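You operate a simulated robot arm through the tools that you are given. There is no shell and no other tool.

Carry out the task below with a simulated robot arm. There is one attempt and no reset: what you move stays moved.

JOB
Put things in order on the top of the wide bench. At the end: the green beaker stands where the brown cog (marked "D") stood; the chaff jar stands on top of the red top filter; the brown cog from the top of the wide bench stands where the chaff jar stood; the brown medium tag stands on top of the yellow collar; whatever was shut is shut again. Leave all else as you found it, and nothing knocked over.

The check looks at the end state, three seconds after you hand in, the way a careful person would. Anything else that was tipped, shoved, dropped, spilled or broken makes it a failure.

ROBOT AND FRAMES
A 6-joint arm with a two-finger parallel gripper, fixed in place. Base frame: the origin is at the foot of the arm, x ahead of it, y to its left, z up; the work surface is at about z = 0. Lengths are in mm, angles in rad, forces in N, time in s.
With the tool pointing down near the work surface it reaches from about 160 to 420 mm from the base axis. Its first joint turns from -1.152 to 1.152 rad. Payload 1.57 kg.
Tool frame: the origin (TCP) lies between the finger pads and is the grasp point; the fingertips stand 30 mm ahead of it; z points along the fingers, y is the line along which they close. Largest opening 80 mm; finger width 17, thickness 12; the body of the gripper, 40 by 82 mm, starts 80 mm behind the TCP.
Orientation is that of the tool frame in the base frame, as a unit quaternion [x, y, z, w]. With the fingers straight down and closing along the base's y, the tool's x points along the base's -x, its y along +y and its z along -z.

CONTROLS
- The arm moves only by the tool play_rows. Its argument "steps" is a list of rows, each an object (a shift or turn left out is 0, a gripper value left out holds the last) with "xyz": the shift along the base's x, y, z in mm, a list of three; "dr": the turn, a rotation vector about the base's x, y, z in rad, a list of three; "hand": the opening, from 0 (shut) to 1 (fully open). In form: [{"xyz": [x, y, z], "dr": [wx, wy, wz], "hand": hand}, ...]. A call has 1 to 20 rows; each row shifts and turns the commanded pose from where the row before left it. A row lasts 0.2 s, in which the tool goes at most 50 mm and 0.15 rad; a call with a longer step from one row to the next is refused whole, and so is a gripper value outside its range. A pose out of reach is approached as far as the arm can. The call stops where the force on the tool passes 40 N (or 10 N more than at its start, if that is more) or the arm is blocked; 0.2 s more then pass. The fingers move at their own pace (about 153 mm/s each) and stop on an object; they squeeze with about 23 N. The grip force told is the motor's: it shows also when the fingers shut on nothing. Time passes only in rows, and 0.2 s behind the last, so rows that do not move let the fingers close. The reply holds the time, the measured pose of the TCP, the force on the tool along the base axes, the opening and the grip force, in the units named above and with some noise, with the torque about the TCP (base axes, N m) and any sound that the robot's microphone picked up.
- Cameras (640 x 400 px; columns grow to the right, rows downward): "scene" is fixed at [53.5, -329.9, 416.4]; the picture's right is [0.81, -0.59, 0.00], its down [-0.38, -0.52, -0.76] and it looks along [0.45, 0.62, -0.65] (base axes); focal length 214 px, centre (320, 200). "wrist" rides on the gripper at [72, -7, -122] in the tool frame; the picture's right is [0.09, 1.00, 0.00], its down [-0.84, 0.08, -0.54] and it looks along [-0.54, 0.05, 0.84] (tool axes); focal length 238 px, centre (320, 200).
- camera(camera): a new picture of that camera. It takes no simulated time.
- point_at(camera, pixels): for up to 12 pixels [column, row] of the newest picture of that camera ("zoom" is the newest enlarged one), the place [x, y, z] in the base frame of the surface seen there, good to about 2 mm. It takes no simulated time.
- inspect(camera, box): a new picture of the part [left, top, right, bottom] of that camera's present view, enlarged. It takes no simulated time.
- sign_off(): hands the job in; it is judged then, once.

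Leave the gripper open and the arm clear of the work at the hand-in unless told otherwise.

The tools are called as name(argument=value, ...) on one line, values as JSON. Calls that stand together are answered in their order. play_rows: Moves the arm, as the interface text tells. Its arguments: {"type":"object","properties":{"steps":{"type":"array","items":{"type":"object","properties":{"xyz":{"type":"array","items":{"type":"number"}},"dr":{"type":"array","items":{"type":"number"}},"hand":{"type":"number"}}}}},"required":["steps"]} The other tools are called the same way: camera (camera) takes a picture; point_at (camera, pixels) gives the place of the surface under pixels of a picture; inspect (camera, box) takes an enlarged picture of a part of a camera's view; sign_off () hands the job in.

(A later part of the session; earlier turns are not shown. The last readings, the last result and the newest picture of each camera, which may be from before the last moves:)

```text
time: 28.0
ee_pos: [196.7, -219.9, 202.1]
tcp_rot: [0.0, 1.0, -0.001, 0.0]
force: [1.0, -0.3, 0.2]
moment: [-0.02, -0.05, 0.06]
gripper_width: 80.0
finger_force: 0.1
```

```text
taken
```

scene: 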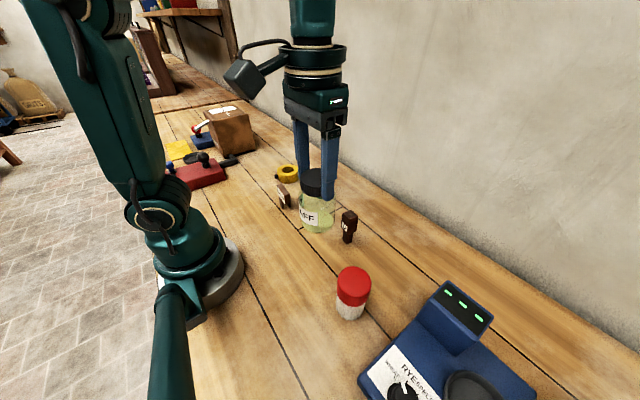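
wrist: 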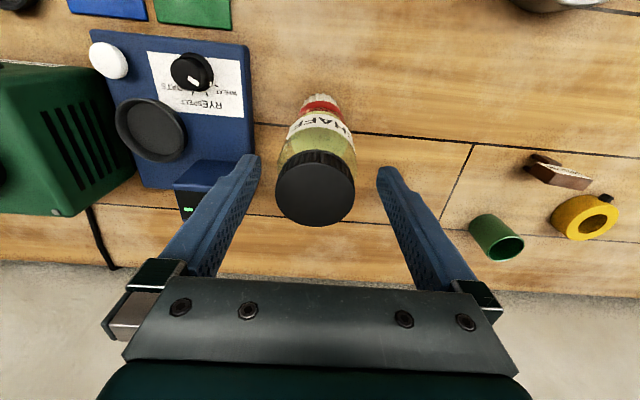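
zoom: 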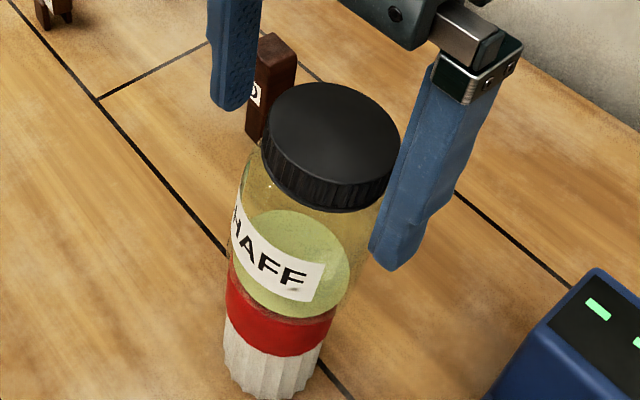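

The jar stands on the filter. I rise straight up, then go to view the cog from above (camera over it).

play_rows(steps=[{"xyz": [0, 0, 15]}, {"xyz": [0, 0, 30]}, {"xyz": [0, 0, 30]}, {}, {"xyz": [15, 30, 0]}, {"xyz": [15, 35, 0]}, {"xyz": [15, 35, 0]}, {"xyz": [10, 25, 0]}, {}])

camera(camera="wrist")

camera(camera="scene")

```text
time: 30.0
ee_pos: [251.8, -94.6, 278.7]
tcp_rot: [0.0, 1.0, 0.0, 0.0]
force: [0.2, -0.9, 0.0]
moment: [-0.01, -0.01, 0.01]
gripper_width: 80.0
finger_force: 0.0
```

```text
taken
```

wrist: 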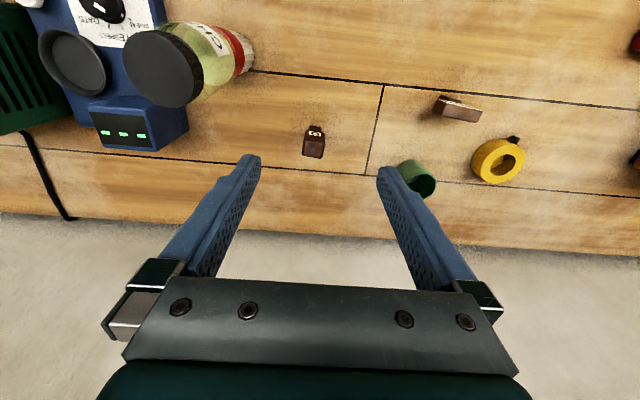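

```text
taken
```

scene: 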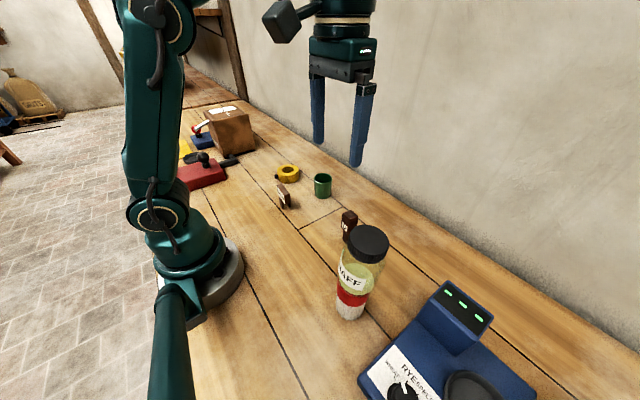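

The jar is stable on the filter. The cog is at pixel (314,142); I move directly over/lower and inspect to see its orientation and footprint.

inspect(camera="wrist", box=[280, 110, 350, 170])

point_at(camera="zoom", pixels=[[230, 210], [360, 215], [350, 300], [225, 290], [290, 250], [300, 145], [265, 95], [330, 100], [265, 120], [330, 120]])

```text
6.67 times, centred on (315, 140) of wrist
```

zoom: 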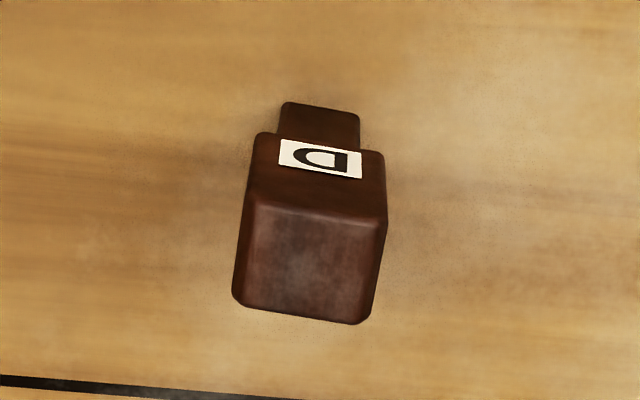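

```text
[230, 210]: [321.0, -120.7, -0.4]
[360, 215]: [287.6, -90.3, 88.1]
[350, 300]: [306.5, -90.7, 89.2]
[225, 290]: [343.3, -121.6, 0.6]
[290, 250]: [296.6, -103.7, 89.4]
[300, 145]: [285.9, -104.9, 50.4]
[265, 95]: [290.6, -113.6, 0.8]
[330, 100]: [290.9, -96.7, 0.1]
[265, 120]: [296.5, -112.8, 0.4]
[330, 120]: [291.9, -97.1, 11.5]
```

The cog's head centre is at (298.8,-100.5), about 26 mm wide, top 89.5, nearly aligned with the axes. I move above it to z≈135 and check alignment.

play_rows(steps=[{"xyz": [23, -2.5, 0]}, {"xyz": [23.8, -2.6, 0]}, {"xyz": [0, 0, -40]}, {"xyz": [0, 0, -45]}, {"xyz": [0, 0, -40]}, {"xyz": [0, 0, -18.4]}, {}])

camera(camera="wrist")

inspect(camera="wrist", box=[250, 130, 390, 230])

inspect(camera="scene", box=[300, 150, 420, 260])

```text
time: 31.6
ee_pos: [294.2, -96.2, 129.6]
tcp_rot: [0.0, 1.0, 0.0, 0.0]
force: [-0.1, 0.1, 0.4]
moment: [0.0, -0.03, -0.02]
gripper_width: 80.0
finger_force: 0.1
out of reach, approached as far as the arm can: row 2
```

```text
taken
```

wrist: 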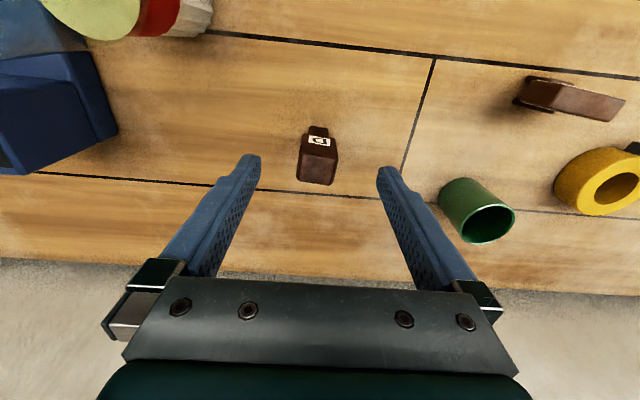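

```text
4.00 times, centred on (320, 180) of wrist
```

zoom: 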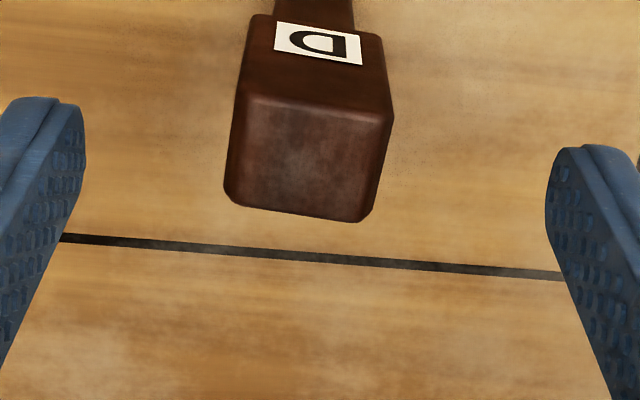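

```text
3.64 times, centred on (360, 205) of scene
```

zoom: 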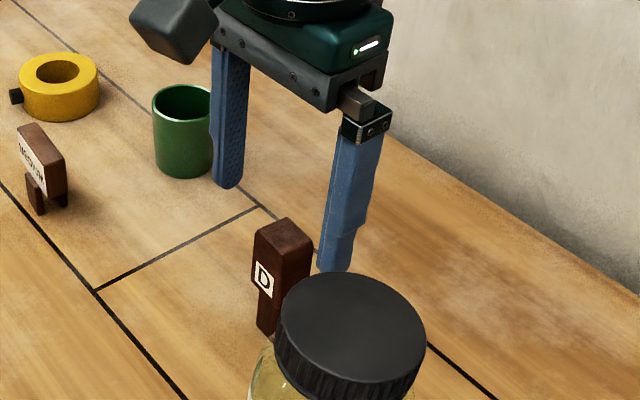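

One row was out of reach at height, so the pose is (294,-96,130). I re-measure the cog's top face here.

point_at(camera="zoom", pixels=[[308, 160], [255, 110], [380, 125], [360, 210], [235, 190], [308, 110], [300, 205], [308, 75], [315, 10]])

play_rows(steps=[{}])

```text
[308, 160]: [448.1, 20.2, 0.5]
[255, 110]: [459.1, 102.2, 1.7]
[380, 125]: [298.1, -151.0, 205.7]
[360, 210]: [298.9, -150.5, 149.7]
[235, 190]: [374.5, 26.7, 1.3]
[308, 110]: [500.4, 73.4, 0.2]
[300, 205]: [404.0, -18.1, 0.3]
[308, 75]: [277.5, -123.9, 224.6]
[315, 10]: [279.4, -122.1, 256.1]
```

```text
time: 32.0
ee_pos: [294.2, -99.1, 130.4]
tcp_rot: [0.0, 1.0, 0.001, 0.0]
force: [0.1, 0.1, 0.0]
moment: [0.03, 0.0, -0.02]
gripper_width: 80.1
finger_force: 0.2
```

The newest zoom was the scene one; I repeat the measurement on the wrist picture.

point_at(camera="wrist", pixels=[[317, 170], [304, 158], [335, 161], [330, 182], [299, 177], [317, 158], [315, 181], [317, 145], [319, 131]])

play_rows(steps=[{}])

```text
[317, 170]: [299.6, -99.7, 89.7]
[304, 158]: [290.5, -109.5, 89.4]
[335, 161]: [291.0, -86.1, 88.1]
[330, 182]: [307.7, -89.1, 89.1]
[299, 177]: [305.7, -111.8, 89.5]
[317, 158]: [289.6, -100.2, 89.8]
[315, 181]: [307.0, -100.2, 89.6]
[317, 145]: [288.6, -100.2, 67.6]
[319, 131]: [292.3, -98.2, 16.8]
```

```text
time: 32.4
ee_pos: [293.6, -98.2, 128.9]
tcp_rot: [0.0, 1.0, 0.0, 0.001]
force: [-0.5, 0.5, 0.0]
moment: [0.0, 0.01, 0.0]
gripper_width: 80.2
finger_force: 0.0
```

Cog head spans x 288.6–309, y -112…-87; centre (299,-99.8). I centre over it and descend to z≈65.

play_rows(steps=[{"xyz": [5, -2, 0]}, {"xyz": [0, 0, -20]}, {"xyz": [0, 0, -25]}, {"xyz": [0, 0, -19.6]}, {}])

camera(camera="wrist")

```text
time: 33.6
ee_pos: [300.1, -100.7, 65.0]
tcp_rot: [0.0, 1.0, -0.001, -0.001]
force: [0.0, 0.0, -0.1]
moment: [-0.01, -0.01, -0.03]
gripper_width: 79.9
finger_force: 0.1
```

```text
taken
```

wrist: 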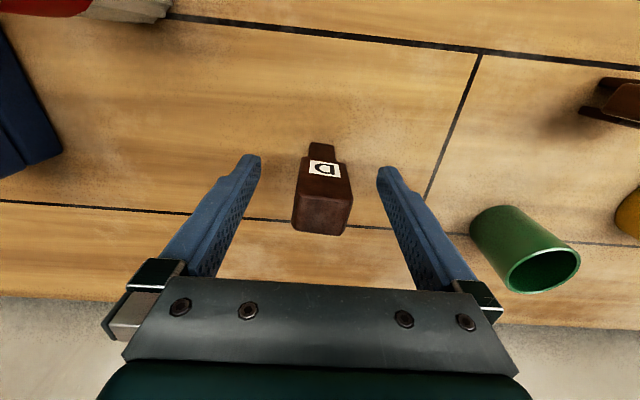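

The cog is centred between the fingers. I close on it.

play_rows(steps=[{"hand": 0.5}, {"hand": 0.38}, {"hand": 0}, {}, {}])

camera(camera="wrist")

```text
time: 34.8
ee_pos: [298.3, -100.8, 64.4]
tcp_rot: [0.001, 1.0, 0.001, 0.001]
force: [-0.6, -0.7, 0.6]
moment: [0.01, -0.01, -0.01]
gripper_width: 29.1
finger_force: 23.1
```

```text
taken
```

wrist: 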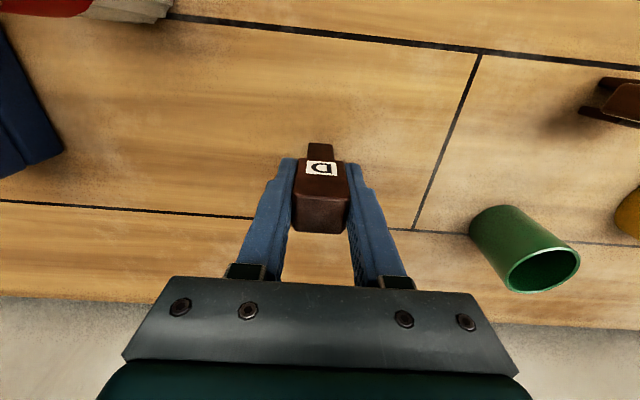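

Held (29 mm). I lift gently and check for slip.

play_rows(steps=[{"xyz": [0, 0, 3]}, {"xyz": [0, 0, 7]}, {"xyz": [0, 0, 10]}, {"xyz": [0, 0, 10]}, {}, {}])

camera(camera="wrist")

point_at(camera="wrist", pixels=[[320, 205], [320, 220], [310, 205], [330, 205]])

inspect(camera="scene", box=[300, 150, 420, 260])

```text
time: 36.2
ee_pos: [299.6, -101.3, 95.1]
tcp_rot: [0.0, 1.0, -0.001, 0.001]
force: [-0.4, 0.6, 0.4]
moment: [0.01, 0.0, 0.01]
gripper_width: 29.1
finger_force: 22.4
```

```text
taken
```

wrist: 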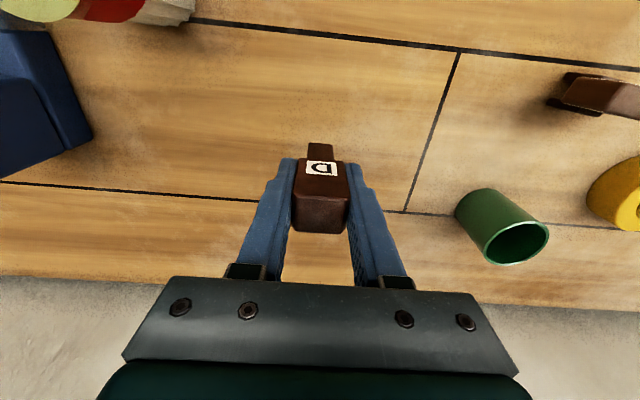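

```text
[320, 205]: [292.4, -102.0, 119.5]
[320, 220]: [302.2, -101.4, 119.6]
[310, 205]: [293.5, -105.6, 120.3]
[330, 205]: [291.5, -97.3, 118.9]
```

```text
3.64 times, centred on (360, 205) of scene
```

zoom: 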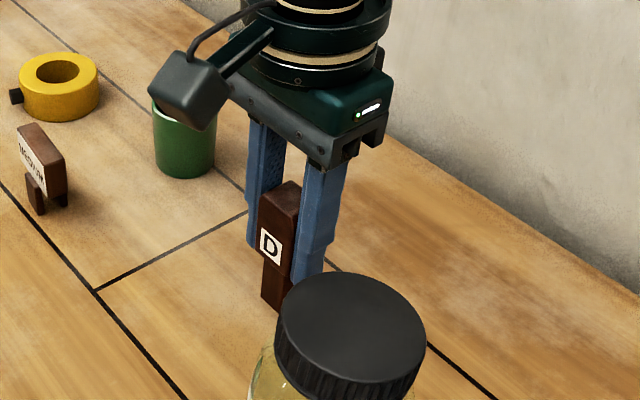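

No slip. I carry the cog up and over to the jar's old place (177.6,220), bottom ~115 mm above the bench.

play_rows(steps=[{"xyz": [-5, 0, 15]}, {"xyz": [-5, 0, 25]}, {"xyz": [-5, 0, 25]}, {"xyz": [-5, 0, 20]}, {"xyz": [-4, 12, 0]}, {"xyz": [-8, 24, 0]}, {"xyz": [-11, 36, 0]}, {"xyz": [-11, 36, 0]}, {"xyz": [-11, 36, 0]}, {"xyz": [-11, 36, 0]}, {"xyz": [-11, 36, 0]}, {"xyz": [-11, 36, 0]}, {"xyz": [-11, 36, 0]}, {"xyz": [-8, 20, 0]}, {"xyz": [-4.4, 11.8, 0]}, {}, {}])

camera(camera="wrist")

camera(camera="scene")

```text
time: 39.8
ee_pos: [178.3, 219.4, 180.7]
tcp_rot: [0.001, 1.0, 0.0, 0.0]
force: [0.2, -0.6, 0.2]
moment: [0.0, 0.01, -0.02]
gripper_width: 29.0
finger_force: 23.5
```

```text
taken
```

wrist: 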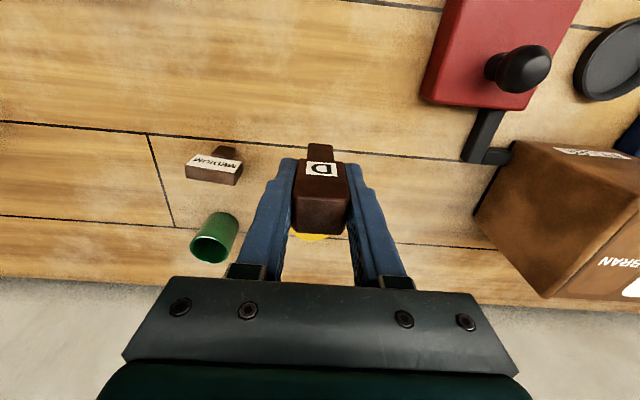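

```text
taken
```

scene: 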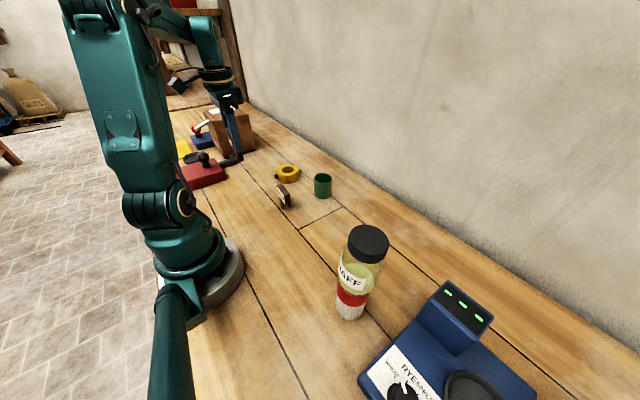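

In position over the old jar place. I descend to ~3 mm above the bench.

play_rows(steps=[{"xyz": [0, 0, -15]}, {"xyz": [0, 0, -30]}, {"xyz": [0, 0, -30]}, {"xyz": [0, 0, -22]}, {"xyz": [0, 0, -10]}, {"xyz": [0, 0, -4]}, {}])

```text
time: 41.4
ee_pos: [177.4, 218.1, 68.5]
tcp_rot: [0.0, 1.0, 0.001, -0.001]
force: [-0.1, 0.1, 0.4]
moment: [0.0, 0.01, -0.01]
gripper_width: 29.2
finger_force: 22.8
```

play_rows(steps=[{"xyz": [0, 0, -1.5]}, {"xyz": [0, 0, -0.7]}, {"xyz": [0, 0, -0.6]}, {}])

```text
time: 42.4
ee_pos: [178.8, 219.0, 65.4]
tcp_rot: [0.0, 1.0, 0.0, 0.0]
force: [0.1, -0.9, -1.3]
moment: [-0.03, -0.01, -0.04]
gripper_width: 29.4
finger_force: 22.7
```

Not yet touching. I continue in half-millimetre steps.

play_rows(steps=[{"xyz": [0, 0, -0.5]}, {}])

inspect(camera="scene", box=[205, 120, 285, 210])

```text
time: 43.0
ee_pos: [177.4, 218.5, 66.8]
tcp_rot: [0.0, 1.0, -0.001, 0.0]
force: [-0.2, 0.2, -0.7]
moment: [-0.02, -0.01, -0.01]
gripper_width: 29.3
finger_force: 23.2
```

```text
4.44 times, centred on (245, 165) of scene
```

zoom: 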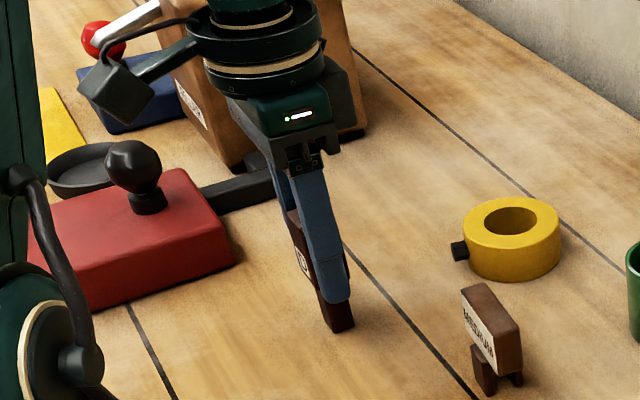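

play_rows(steps=[{"xyz": [0, 0, -0.6]}, {}])

```text
time: 43.6
ee_pos: [176.9, 218.9, 64.6]
tcp_rot: [0.0, 1.0, -0.001, 0.0]
force: [-0.5, -0.4, -0.3]
moment: [0.04, 0.02, -0.03]
gripper_width: 29.1
finger_force: 22.9
```

play_rows(steps=[{"xyz": [0, 0, -0.6]}, {}])

```text
time: 44.2
ee_pos: [178.0, 219.5, 64.3]
tcp_rot: [-0.001, 1.0, 0.0, 0.0]
force: [-2.2, -2.2, 11.0]
moment: [-0.09, 0.19, -0.02]
gripper_width: 29.4
finger_force: 22.4
```

Contact (11 N). I ease up 0.3 mm and open slowly.

play_rows(steps=[{"xyz": [0, 0, 0.3]}, {"hand": 0.38}, {"hand": 0.42}, {"hand": 0.55}, {"hand": 0.8}, {"hand": 1.0}, {}])

inspect(camera="scene", box=[205, 120, 285, 210])

camera(camera="wrist")

```text
time: 45.8
ee_pos: [177.5, 219.2, 64.7]
tcp_rot: [0.0, 1.0, 0.0, 0.0]
force: [-0.1, 0.6, 0.7]
moment: [-0.01, -0.02, 0.03]
gripper_width: 79.8
finger_force: 0.1
```

```text
4.44 times, centred on (245, 165) of scene
```

zoom: 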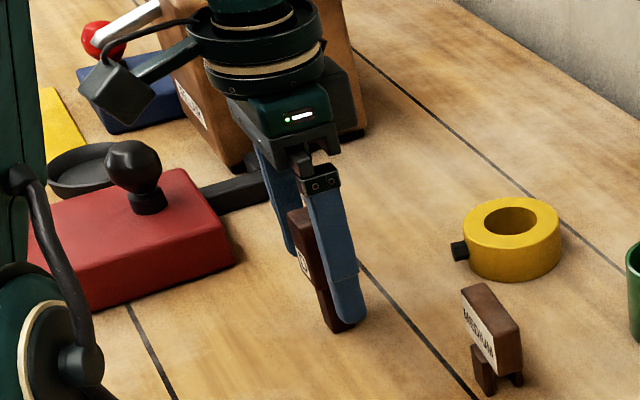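

```text
taken
```

wrist: 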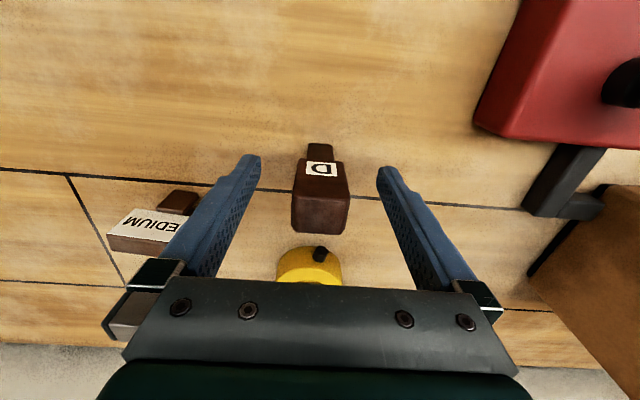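

The cog stands. I rise straight up and go to (275,80,200) to measure the beaker.

play_rows(steps=[{"xyz": [0, 0, 15]}, {"xyz": [0, 0, 40]}, {"xyz": [0, 0, 40]}, {"xyz": [0, 0, 40]}, {"xyz": [25, -35, 0]}, {"xyz": [25, -35, 0]}, {"xyz": [25, -35, 0]}, {"xyz": [22, -35, 0]}, {}])

camera(camera="wrist")

camera(camera="scene")

```text
time: 47.8
ee_pos: [275.6, 79.2, 200.0]
tcp_rot: [0.001, 1.0, 0.0, 0.001]
force: [0.0, 0.0, -0.5]
moment: [-0.02, 0.01, -0.01]
gripper_width: 80.2
finger_force: 0.1
```

```text
taken
```

wrist: 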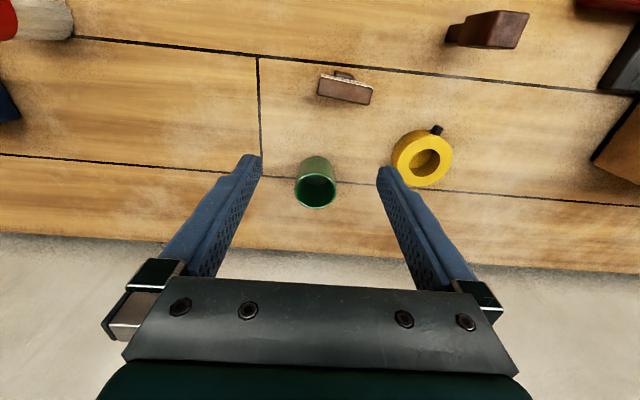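

```text
taken
```

scene: 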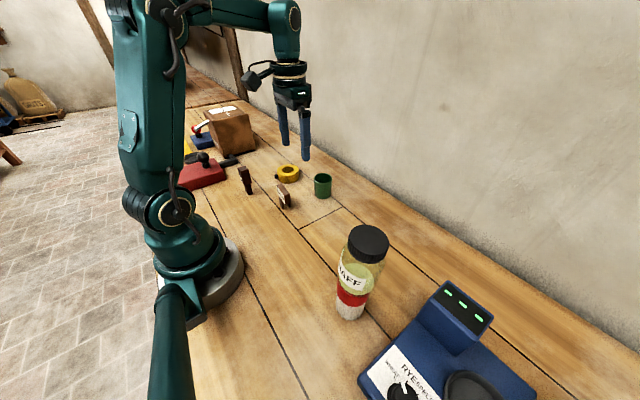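

Good. The beaker is at pixel (316,185); I enlarge and measure the rim; also the tag and collar from here.

inspect(camera="wrist", box=[280, 145, 360, 215])

point_at(camera="zoom", pixels=[[206, 260], [416, 270], [310, 361], [312, 213], [310, 300], [310, 120], [310, 80]])

inspect(camera="wrist", box=[300, 60, 470, 200])

```text
5.71 times, centred on (320, 180) of wrist
```

zoom: 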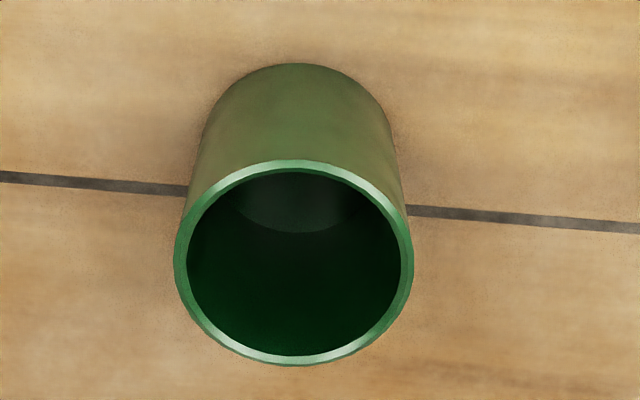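

```text
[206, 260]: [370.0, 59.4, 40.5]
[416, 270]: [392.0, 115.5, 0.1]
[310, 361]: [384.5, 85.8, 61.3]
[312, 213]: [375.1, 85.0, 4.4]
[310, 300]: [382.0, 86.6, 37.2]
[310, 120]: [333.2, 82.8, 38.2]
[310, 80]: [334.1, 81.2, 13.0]
```

```text
2.86 times, centred on (385, 130) of wrist
```

zoom: 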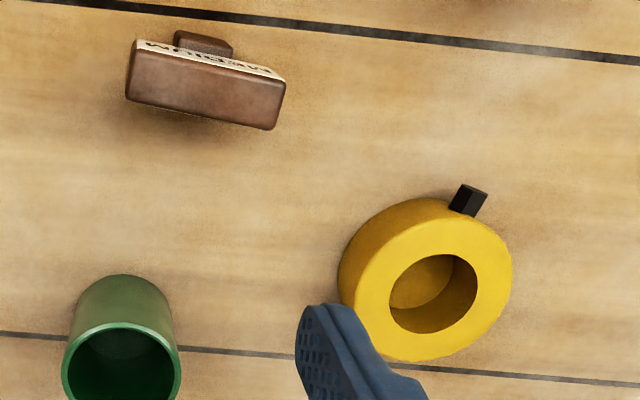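

Beaker: centre ≈ (358.5,81.8), ~52 mm wide, 61 mm tall. I descend to z≈110 while moving over it.

play_rows(steps=[{"xyz": [15, 0, -30]}, {"xyz": [20, 0, -30]}, {"xyz": [24, 1, -25]}, {"xyz": [24.9, 0.8, -5]}, {}, {}])

camera(camera="wrist")

inspect(camera="wrist", box=[260, 100, 380, 220])

```text
time: 49.2
ee_pos: [360.1, 80.9, 108.9]
tcp_rot: [-0.001, 1.0, 0.0, 0.001]
force: [0.7, 0.1, 0.2]
moment: [0.02, 0.0, -0.03]
gripper_width: 79.9
finger_force: 0.0
```

```text
taken
```

wrist: 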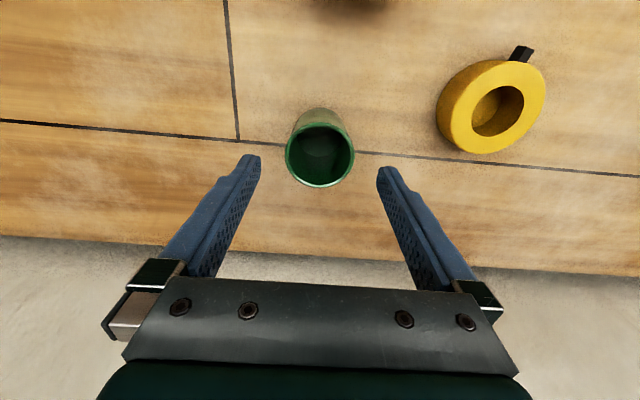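

```text
3.33 times, centred on (320, 160) of wrist
```

zoom: 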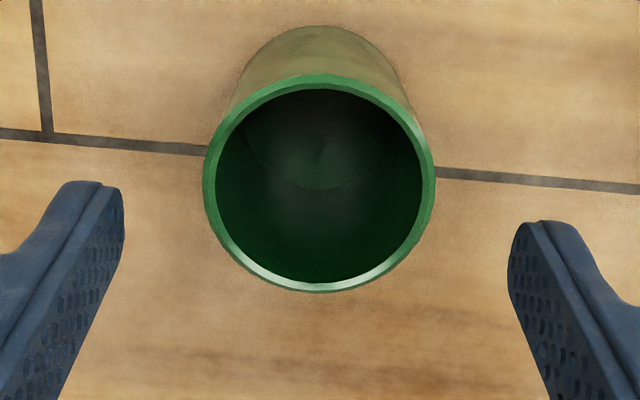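

I verify the rim points from this closer view.

point_at(camera="wrist", pixels=[[320, 186], [320, 187], [286, 155], [287, 155], [353, 156], [352, 156], [320, 123], [320, 124]])

```text
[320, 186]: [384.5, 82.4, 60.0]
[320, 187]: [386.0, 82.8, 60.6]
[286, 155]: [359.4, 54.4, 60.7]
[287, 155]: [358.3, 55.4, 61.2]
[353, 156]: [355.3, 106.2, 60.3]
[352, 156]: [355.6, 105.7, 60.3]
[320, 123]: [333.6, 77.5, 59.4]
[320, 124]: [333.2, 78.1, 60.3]
```

Beaker centre (358.8,80.6). I shift 1 mm and descend to z≈38.

play_rows(steps=[{"xyz": [0.2, -1.1, 0]}, {"xyz": [0, 0, -25]}, {"xyz": [0, 0, -30]}, {"xyz": [0, 0, -16.5]}, {}])

camera(camera="wrist")

```text
time: 50.4
ee_pos: [358.9, 79.3, 37.3]
tcp_rot: [0.0, 1.0, 0.0, 0.0]
force: [0.3, 0.3, 0.7]
moment: [0.01, -0.02, -0.02]
gripper_width: 80.0
finger_force: 0.2
```

```text
taken
```

wrist: 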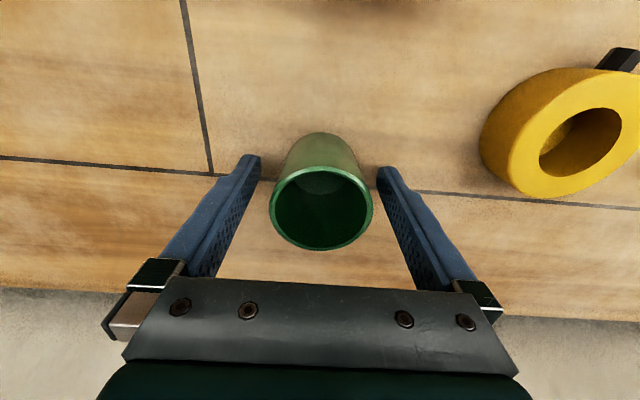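

The beaker lies between the fingers. I close on it.

play_rows(steps=[{"hand": 0.75}, {"hand": 0.68}, {"hand": 0}, {}, {}])

camera(camera="wrist")

```text
time: 51.6
ee_pos: [359.1, 80.6, 37.6]
tcp_rot: [-0.001, 1.0, 0.001, 0.0]
force: [-0.6, -0.2, -0.2]
moment: [-0.06, -0.01, 0.0]
gripper_width: 53.3
finger_force: 23.2
```

```text
taken
```

wrist: 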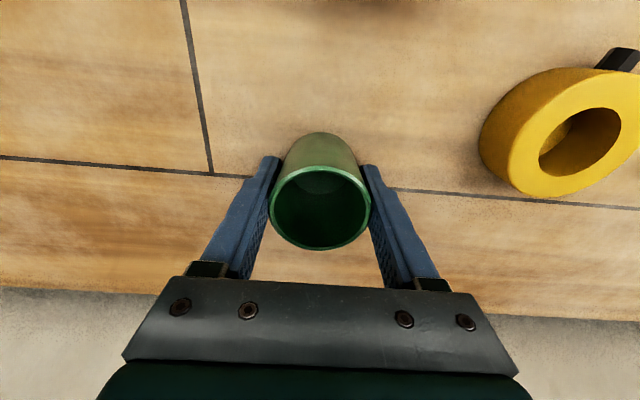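

Held at 53.3 mm. I lift gently by 15 mm and compare the picture for slip.

play_rows(steps=[{"xyz": [0, 0, 2]}, {"xyz": [0, 0, 5]}, {"xyz": [0, 0, 8]}, {}, {}])

camera(camera="wrist")

point_at(camera="wrist", pixels=[[320, 248], [320, 247], [272, 210], [368, 210]])

```text
time: 52.8
ee_pos: [359.3, 80.8, 53.1]
tcp_rot: [0.0, 1.0, 0.0, 0.0]
force: [-0.1, -0.3, -1.2]
moment: [-0.02, 0.01, 0.01]
gripper_width: 53.1
finger_force: 22.9
```

```text
taken
```

wrist: 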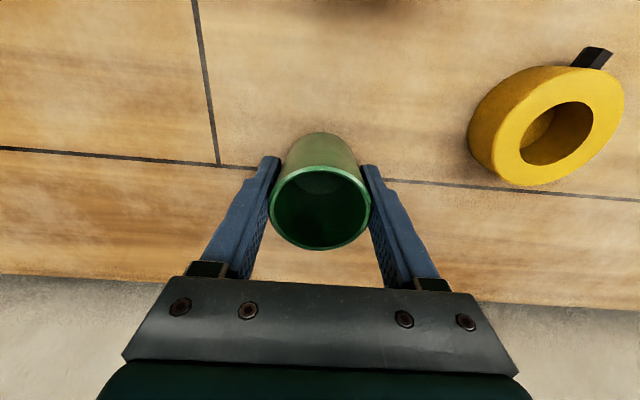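

```text
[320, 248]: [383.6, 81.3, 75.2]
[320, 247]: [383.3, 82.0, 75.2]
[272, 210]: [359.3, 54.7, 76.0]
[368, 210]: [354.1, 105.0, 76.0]
```

No slip. I carry the beaker to where the cog stood (299,-99.8) at low height over the empty bench.

play_rows(steps=[{"xyz": [0, 0, 12]}, {"xyz": [0, 0, 15]}, {"xyz": [-3, -10, 0]}, {"xyz": [-7, -20, 0]}, {"xyz": [-10, -30, 0]}, {"xyz": [-10, -30, 0]}, {"xyz": [-10, -30, 0]}, {"xyz": [-10, -30, 0]}, {"xyz": [-6, -18, 0]}, {"xyz": [-3.7, -12.5, 0]}, {}, {"xyz": [0, 0, -10]}, {"xyz": [0, 0, -16]}, {"xyz": [0, 0, -8]}, {"xyz": [0, 0, -4]}, {}])

camera(camera="wrist")

inspect(camera="scene", box=[270, 150, 430, 290])

```text
time: 56.2
ee_pos: [299.4, -100.5, 41.3]
tcp_rot: [0.001, 1.0, 0.0, 0.0]
force: [0.1, 0.6, -1.4]
moment: [-0.02, 0.01, 0.0]
gripper_width: 53.2
finger_force: 22.8
```

```text
taken
```

wrist: 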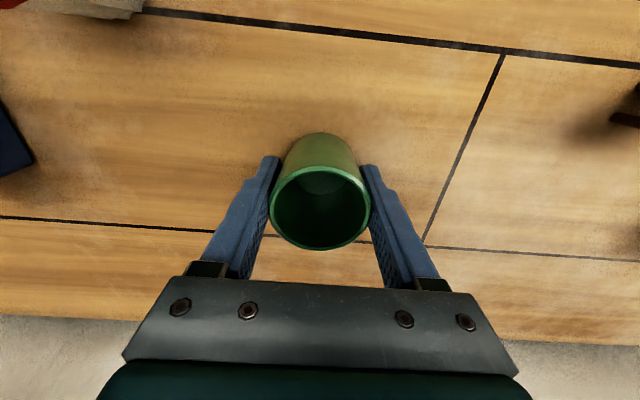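

```text
2.86 times, centred on (350, 220) of scene
```

zoom: 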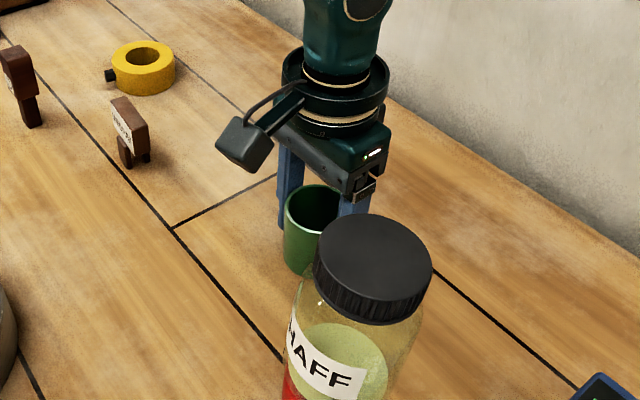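

Commanded z ≈ 42.4; the beaker stood at about 38.4. I lower slowly.

play_rows(steps=[{"xyz": [0, 0, -1.5]}, {"xyz": [0, 0, -0.8]}, {"xyz": [0, 0, -0.7]}, {}])

```text
time: 57.2
ee_pos: [300.0, -100.8, 39.4]
tcp_rot: [0.0, 1.0, -0.001, -0.001]
force: [-0.1, -0.6, -1.2]
moment: [-0.02, 0.0, 0.01]
gripper_width: 53.3
finger_force: 22.9
```

play_rows(steps=[{"xyz": [0, 0, -0.6]}, {}])

```text
time: 57.8
ee_pos: [300.2, -100.6, 38.8]
tcp_rot: [0.0, 1.0, -0.001, 0.0]
force: [-0.6, -0.8, -1.8]
moment: [0.02, -0.03, 0.0]
gripper_width: 52.8
finger_force: 23.3
```

play_rows(steps=[{"xyz": [0, 0, -0.5]}, {}])

```text
time: 58.4
ee_pos: [299.6, -100.1, 38.3]
tcp_rot: [0.0, 1.0, 0.001, 0.0]
force: [-2.5, 1.4, 6.7]
moment: [-0.14, 0.11, -0.09]
gripper_width: 53.4
finger_force: 23.5
```

Contact (6.7 N). I release the beaker and rise straight up.

play_rows(steps=[{"hand": 0.69}, {"hand": 0.75}, {"hand": 0.88}, {"hand": 1.0}, {}, {"xyz": [0, 0, 15]}, {"xyz": [0, 0, 30]}, {"xyz": [0, 0, 40]}, {"xyz": [-10, 0, 40]}, {"xyz": [-20, 0, 30]}, {}])

camera(camera="wrist")

camera(camera="scene")

inspect(camera="scene", box=[210, 130, 410, 330])

```text
time: 60.8
ee_pos: [270.0, -100.7, 194.1]
tcp_rot: [0.0, 1.0, 0.0, 0.0]
force: [-1.2, -1.0, 0.4]
moment: [0.0, -0.03, 0.0]
gripper_width: 80.1
finger_force: 0.0
```

```text
taken
```

wrist: 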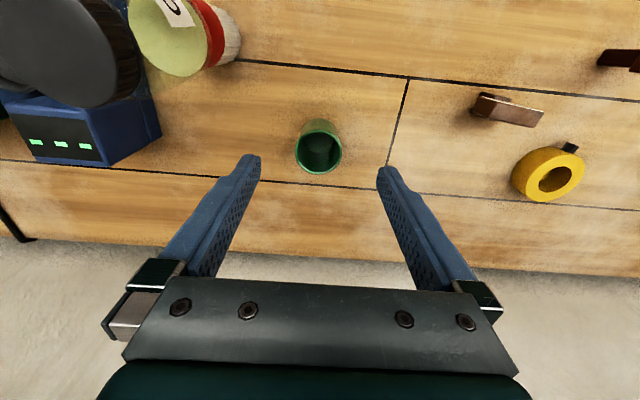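

```text
taken
```

scene: 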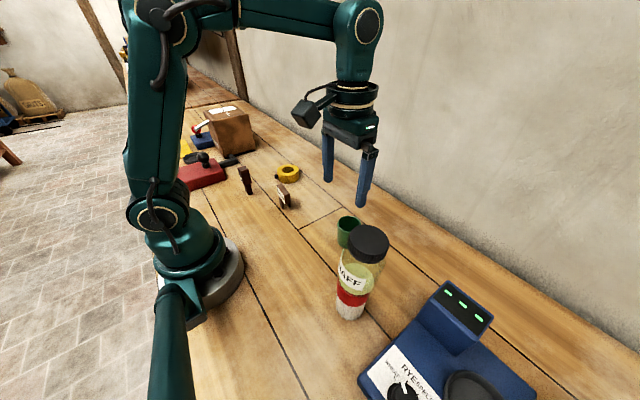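

```text
2.00 times, centred on (310, 230) of scene
```

zoom: 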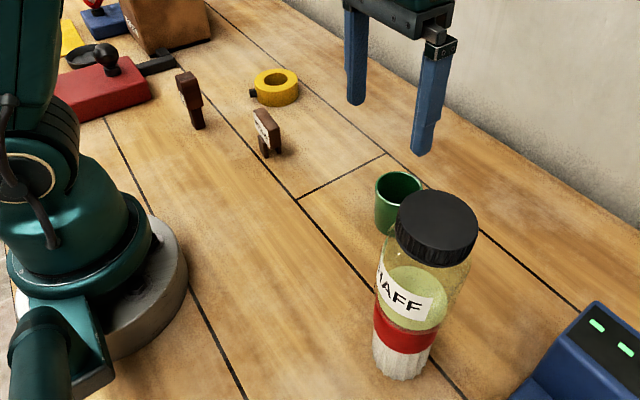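

The beaker stands on the cog's old place. Next the tag: I go to (185,100,90) to look at it from the front, low.

play_rows(steps=[{"xyz": [-15, 35, 0]}, {"xyz": [-15, 40, 0]}, {"xyz": [-15, 40, 0]}, {"xyz": [-15, 40, 0]}, {"xyz": [-15, 35, 0]}, {"xyz": [-9, 10, 0]}, {"xyz": [0, 0, -40]}, {"xyz": [0, 0, -40]}, {"xyz": [0, 0, -24]}, {}])

camera(camera="wrist")

inspect(camera="wrist", box=[260, 140, 400, 260])

inspect(camera="scene", box=[260, 150, 320, 220])

```text
time: 63.0
ee_pos: [185.3, 99.9, 89.1]
tcp_rot: [0.0, 1.0, 0.0, 0.0]
force: [-1.0, -0.5, 0.8]
moment: [-0.03, -0.02, 0.01]
gripper_width: 80.0
finger_force: 0.1
```

```text
taken
```

wrist: 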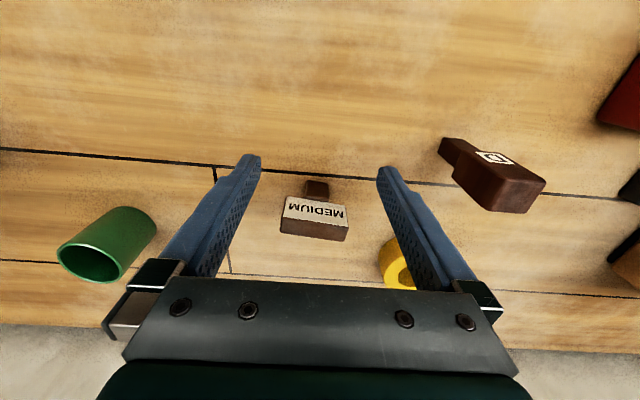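

```text
3.33 times, centred on (330, 200) of wrist
```

zoom: 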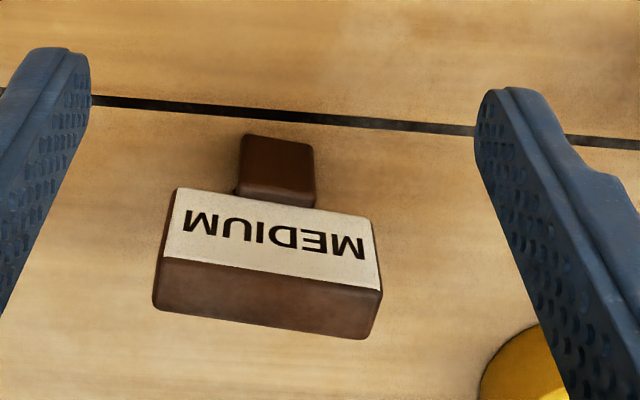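

```text
5.71 times, centred on (290, 185) of scene
```

zoom: 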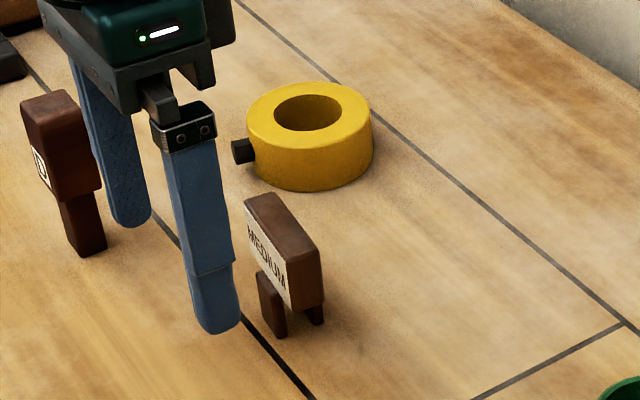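

I enlarge further to understand the tag's feet.

inspect(camera="scene", box=[272, 180, 296, 212])

point_at(camera="zoom", pixels=[[320, 200], [250, 250], [250, 300], [290, 330], [340, 290], [380, 320], [370, 280], [230, 100], [300, 60], [390, 150], [270, 280], [330, 310]])

point_at(camera="wrist", pixels=[[314, 184], [314, 193], [304, 183], [322, 184], [284, 200], [282, 228], [343, 210], [342, 236], [314, 225], [280, 232], [314, 212]])

```text
12.50 times, centred on (284, 196) of scene
```

zoom: 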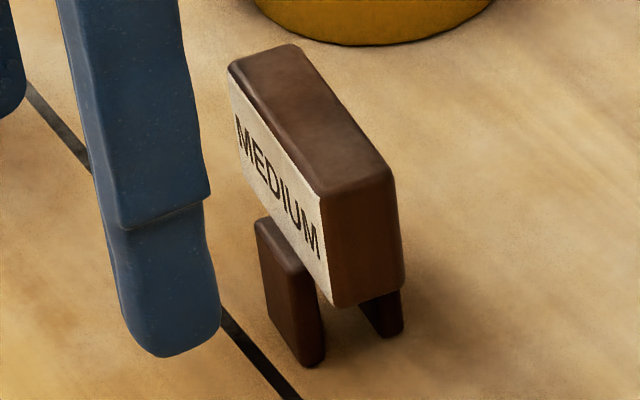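

```text
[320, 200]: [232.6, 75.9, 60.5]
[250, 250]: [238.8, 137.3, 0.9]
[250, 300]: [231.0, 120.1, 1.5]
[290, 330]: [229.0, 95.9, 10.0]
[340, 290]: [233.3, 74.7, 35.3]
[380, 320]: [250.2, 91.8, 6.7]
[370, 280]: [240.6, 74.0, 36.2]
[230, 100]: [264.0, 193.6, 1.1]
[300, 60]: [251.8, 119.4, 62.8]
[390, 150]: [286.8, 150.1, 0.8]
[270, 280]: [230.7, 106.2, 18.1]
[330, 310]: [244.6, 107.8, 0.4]
```

```text
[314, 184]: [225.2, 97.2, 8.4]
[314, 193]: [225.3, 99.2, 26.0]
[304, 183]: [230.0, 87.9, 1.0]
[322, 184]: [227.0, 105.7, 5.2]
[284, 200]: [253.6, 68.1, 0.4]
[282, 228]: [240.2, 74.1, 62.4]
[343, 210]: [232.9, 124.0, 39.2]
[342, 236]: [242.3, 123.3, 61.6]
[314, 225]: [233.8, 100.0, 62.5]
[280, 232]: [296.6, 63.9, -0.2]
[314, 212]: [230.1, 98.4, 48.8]
```

The tag is a head (z≈33–62, y 74–124) on two legs, front and rear (straddling x≈224–256, y≈91–107). I now go over the collar to measure ring and hole precisely.

play_rows(steps=[{"xyz": [0, 0, 35]}, {"xyz": [0, 0, 25]}, {"xyz": [25, 20, 0]}, {"xyz": [30, 30, 0]}, {"xyz": [30, 30, 0]}, {"xyz": [25, 24, 0]}, {"xyz": [0, 2, -20]}, {}, {}])

camera(camera="wrist")

inspect(camera="wrist", box=[260, 90, 380, 190])

```text
time: 65.0
ee_pos: [295.2, 206.1, 129.9]
tcp_rot: [0.0, 1.0, -0.001, 0.0]
force: [-0.3, -1.1, 0.7]
moment: [0.04, 0.03, 0.02]
gripper_width: 80.0
finger_force: 0.1
```

```text
taken
```

wrist: 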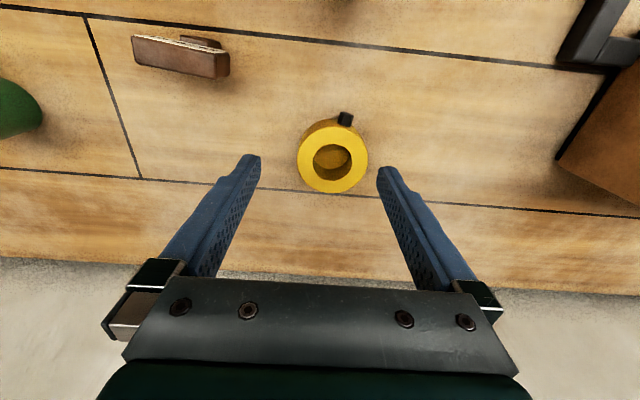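

```text
4.00 times, centred on (320, 140) of wrist
```

zoom: 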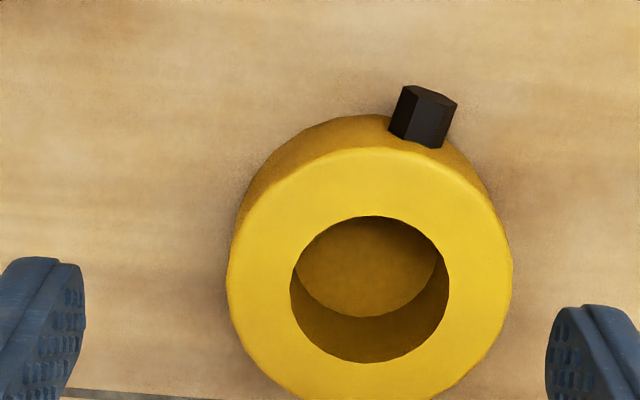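

I measure the collar's hole edges and outer rim on its top face.

point_at(camera="zoom", pixels=[[284, 285], [455, 288], [370, 210], [364, 368], [240, 270], [500, 280], [370, 158], [362, 395], [300, 380], [440, 385], [370, 270], [425, 115]])

inspect(camera="wrist", box=[110, 10, 250, 100])

```text
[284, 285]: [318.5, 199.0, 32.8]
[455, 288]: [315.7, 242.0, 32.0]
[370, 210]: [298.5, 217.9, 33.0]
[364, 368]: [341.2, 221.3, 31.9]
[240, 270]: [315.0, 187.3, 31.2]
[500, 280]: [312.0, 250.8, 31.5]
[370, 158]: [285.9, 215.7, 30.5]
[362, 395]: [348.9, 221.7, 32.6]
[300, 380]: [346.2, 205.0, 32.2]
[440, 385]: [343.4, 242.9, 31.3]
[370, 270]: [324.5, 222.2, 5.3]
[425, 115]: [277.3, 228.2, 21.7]
```

```text
4.44 times, centred on (180, 55) of wrist
```

zoom: 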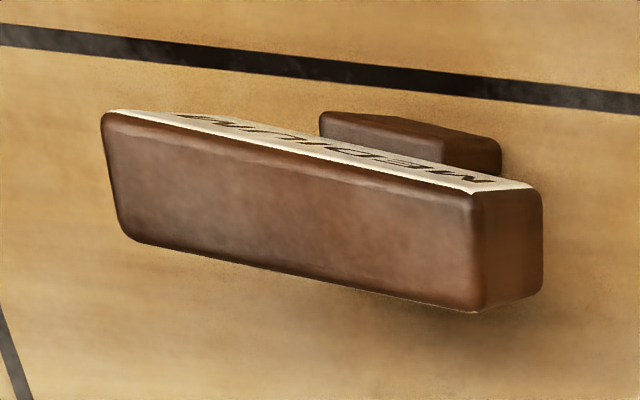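

The collar top is at z≈32, hole ≈40 mm wide, outer ≈70 mm, centre ≈(320,220.5). The tag's two legs may fit inside the hole, so I need exact foot dimensions. I check the hole's floor and then move to view the tag straight from above.

point_at(camera="wrist", pixels=[[330, 150], [335, 160], [325, 155], [335, 165], [328, 172], [338, 172], [345, 160], [332, 178], [320, 165], [350, 158]])

play_rows(steps=[{"xyz": [5, -30, 0]}, {"xyz": [5, -35, 0]}, {"xyz": [5, -35, 0]}, {}, {}])

camera(camera="wrist")

inspect(camera="wrist", box=[260, 0, 400, 90])

```text
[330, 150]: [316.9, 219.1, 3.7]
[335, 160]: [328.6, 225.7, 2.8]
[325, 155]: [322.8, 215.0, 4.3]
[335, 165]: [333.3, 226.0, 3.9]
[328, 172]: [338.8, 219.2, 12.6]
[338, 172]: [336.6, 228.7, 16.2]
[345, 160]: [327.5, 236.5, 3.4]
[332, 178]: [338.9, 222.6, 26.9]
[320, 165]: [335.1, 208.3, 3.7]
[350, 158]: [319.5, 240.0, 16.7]
```

```text
time: 66.2
ee_pos: [310.5, 105.1, 129.5]
tcp_rot: [0.0, 1.0, 0.0, 0.001]
force: [-0.4, -0.5, -1.1]
moment: [-0.02, 0.04, 0.0]
gripper_width: 80.3
finger_force: 0.0
```

```text
taken
```

wrist: 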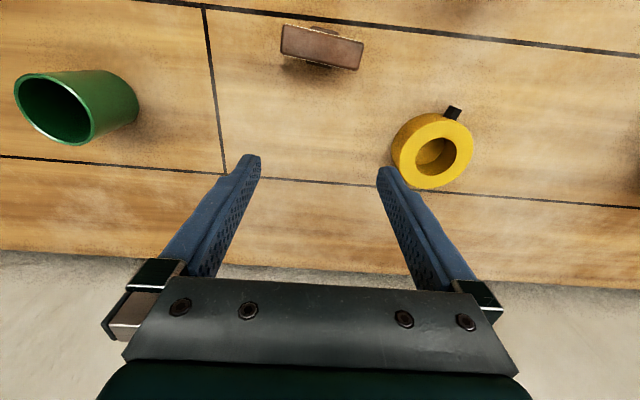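

```text
4.44 times, centred on (330, 45) of wrist
```

zoom: 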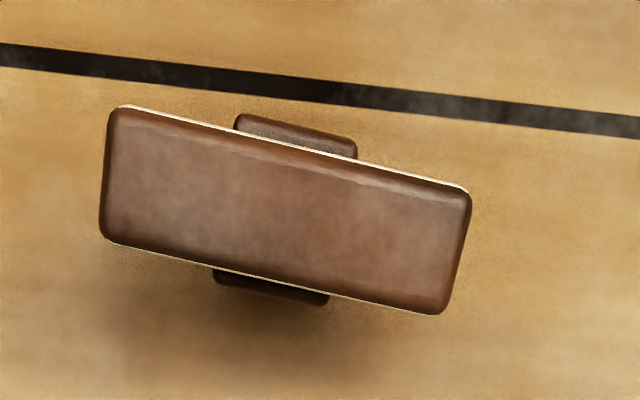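

Now from straight above I measure the tag's head corners and leg edges.

point_at(camera="zoom", pixels=[[125, 118], [462, 200], [440, 302], [110, 235], [290, 205], [300, 130], [245, 122], [350, 148], [270, 287], [225, 280], [322, 300]])

```text
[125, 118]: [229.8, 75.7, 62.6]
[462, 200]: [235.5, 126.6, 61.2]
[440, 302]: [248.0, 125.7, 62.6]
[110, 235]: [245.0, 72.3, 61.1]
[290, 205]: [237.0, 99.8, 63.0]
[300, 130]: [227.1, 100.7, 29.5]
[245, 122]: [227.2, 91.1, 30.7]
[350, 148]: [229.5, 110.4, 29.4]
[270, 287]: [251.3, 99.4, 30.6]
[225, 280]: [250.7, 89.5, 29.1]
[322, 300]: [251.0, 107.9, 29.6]
```

Tag: head 50 mm along y (yaw ≈ -0.1 rad), feet within about ±14 × ±10 mm of its centre (239.4,100). I move over it, turning the gripper -0.1 rad to match.

play_rows(steps=[{"xyz": [-30, -3, 0], "dr": [0, 0, -0.05]}, {"xyz": [-30, -2, 0], "dr": [0, 0, -0.05]}, {"xyz": [-10.6, -1.2, -10]}, {}, {}])

camera(camera="wrist")

inspect(camera="wrist", box=[260, 110, 380, 190])

```text
time: 67.4
ee_pos: [240.6, 99.2, 118.8]
tcp_rot: [0.05, 0.999, 0.001, 0.0]
force: [-0.2, 0.2, 0.0]
moment: [-0.01, 0.0, 0.0]
gripper_width: 80.0
finger_force: 0.2
```

```text
taken
```

wrist: 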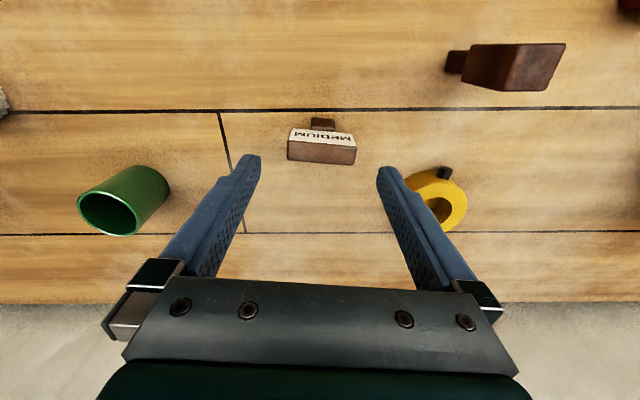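

```text
5.00 times, centred on (320, 150) of wrist
```

zoom: 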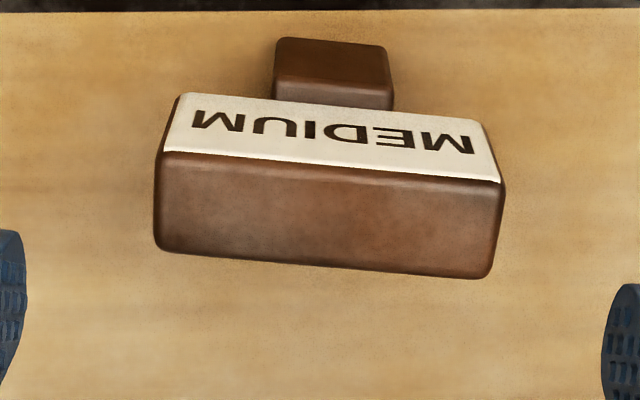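

The tag's long axis now matches the gripper's closing line. I check its top centre once more before descending.

point_at(camera="zoom", pixels=[[330, 215], [165, 200], [497, 230], [330, 172], [322, 258]])

```text
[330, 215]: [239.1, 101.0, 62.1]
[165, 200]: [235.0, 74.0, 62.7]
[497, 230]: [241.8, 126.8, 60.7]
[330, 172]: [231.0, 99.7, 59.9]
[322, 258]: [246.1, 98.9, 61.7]
```

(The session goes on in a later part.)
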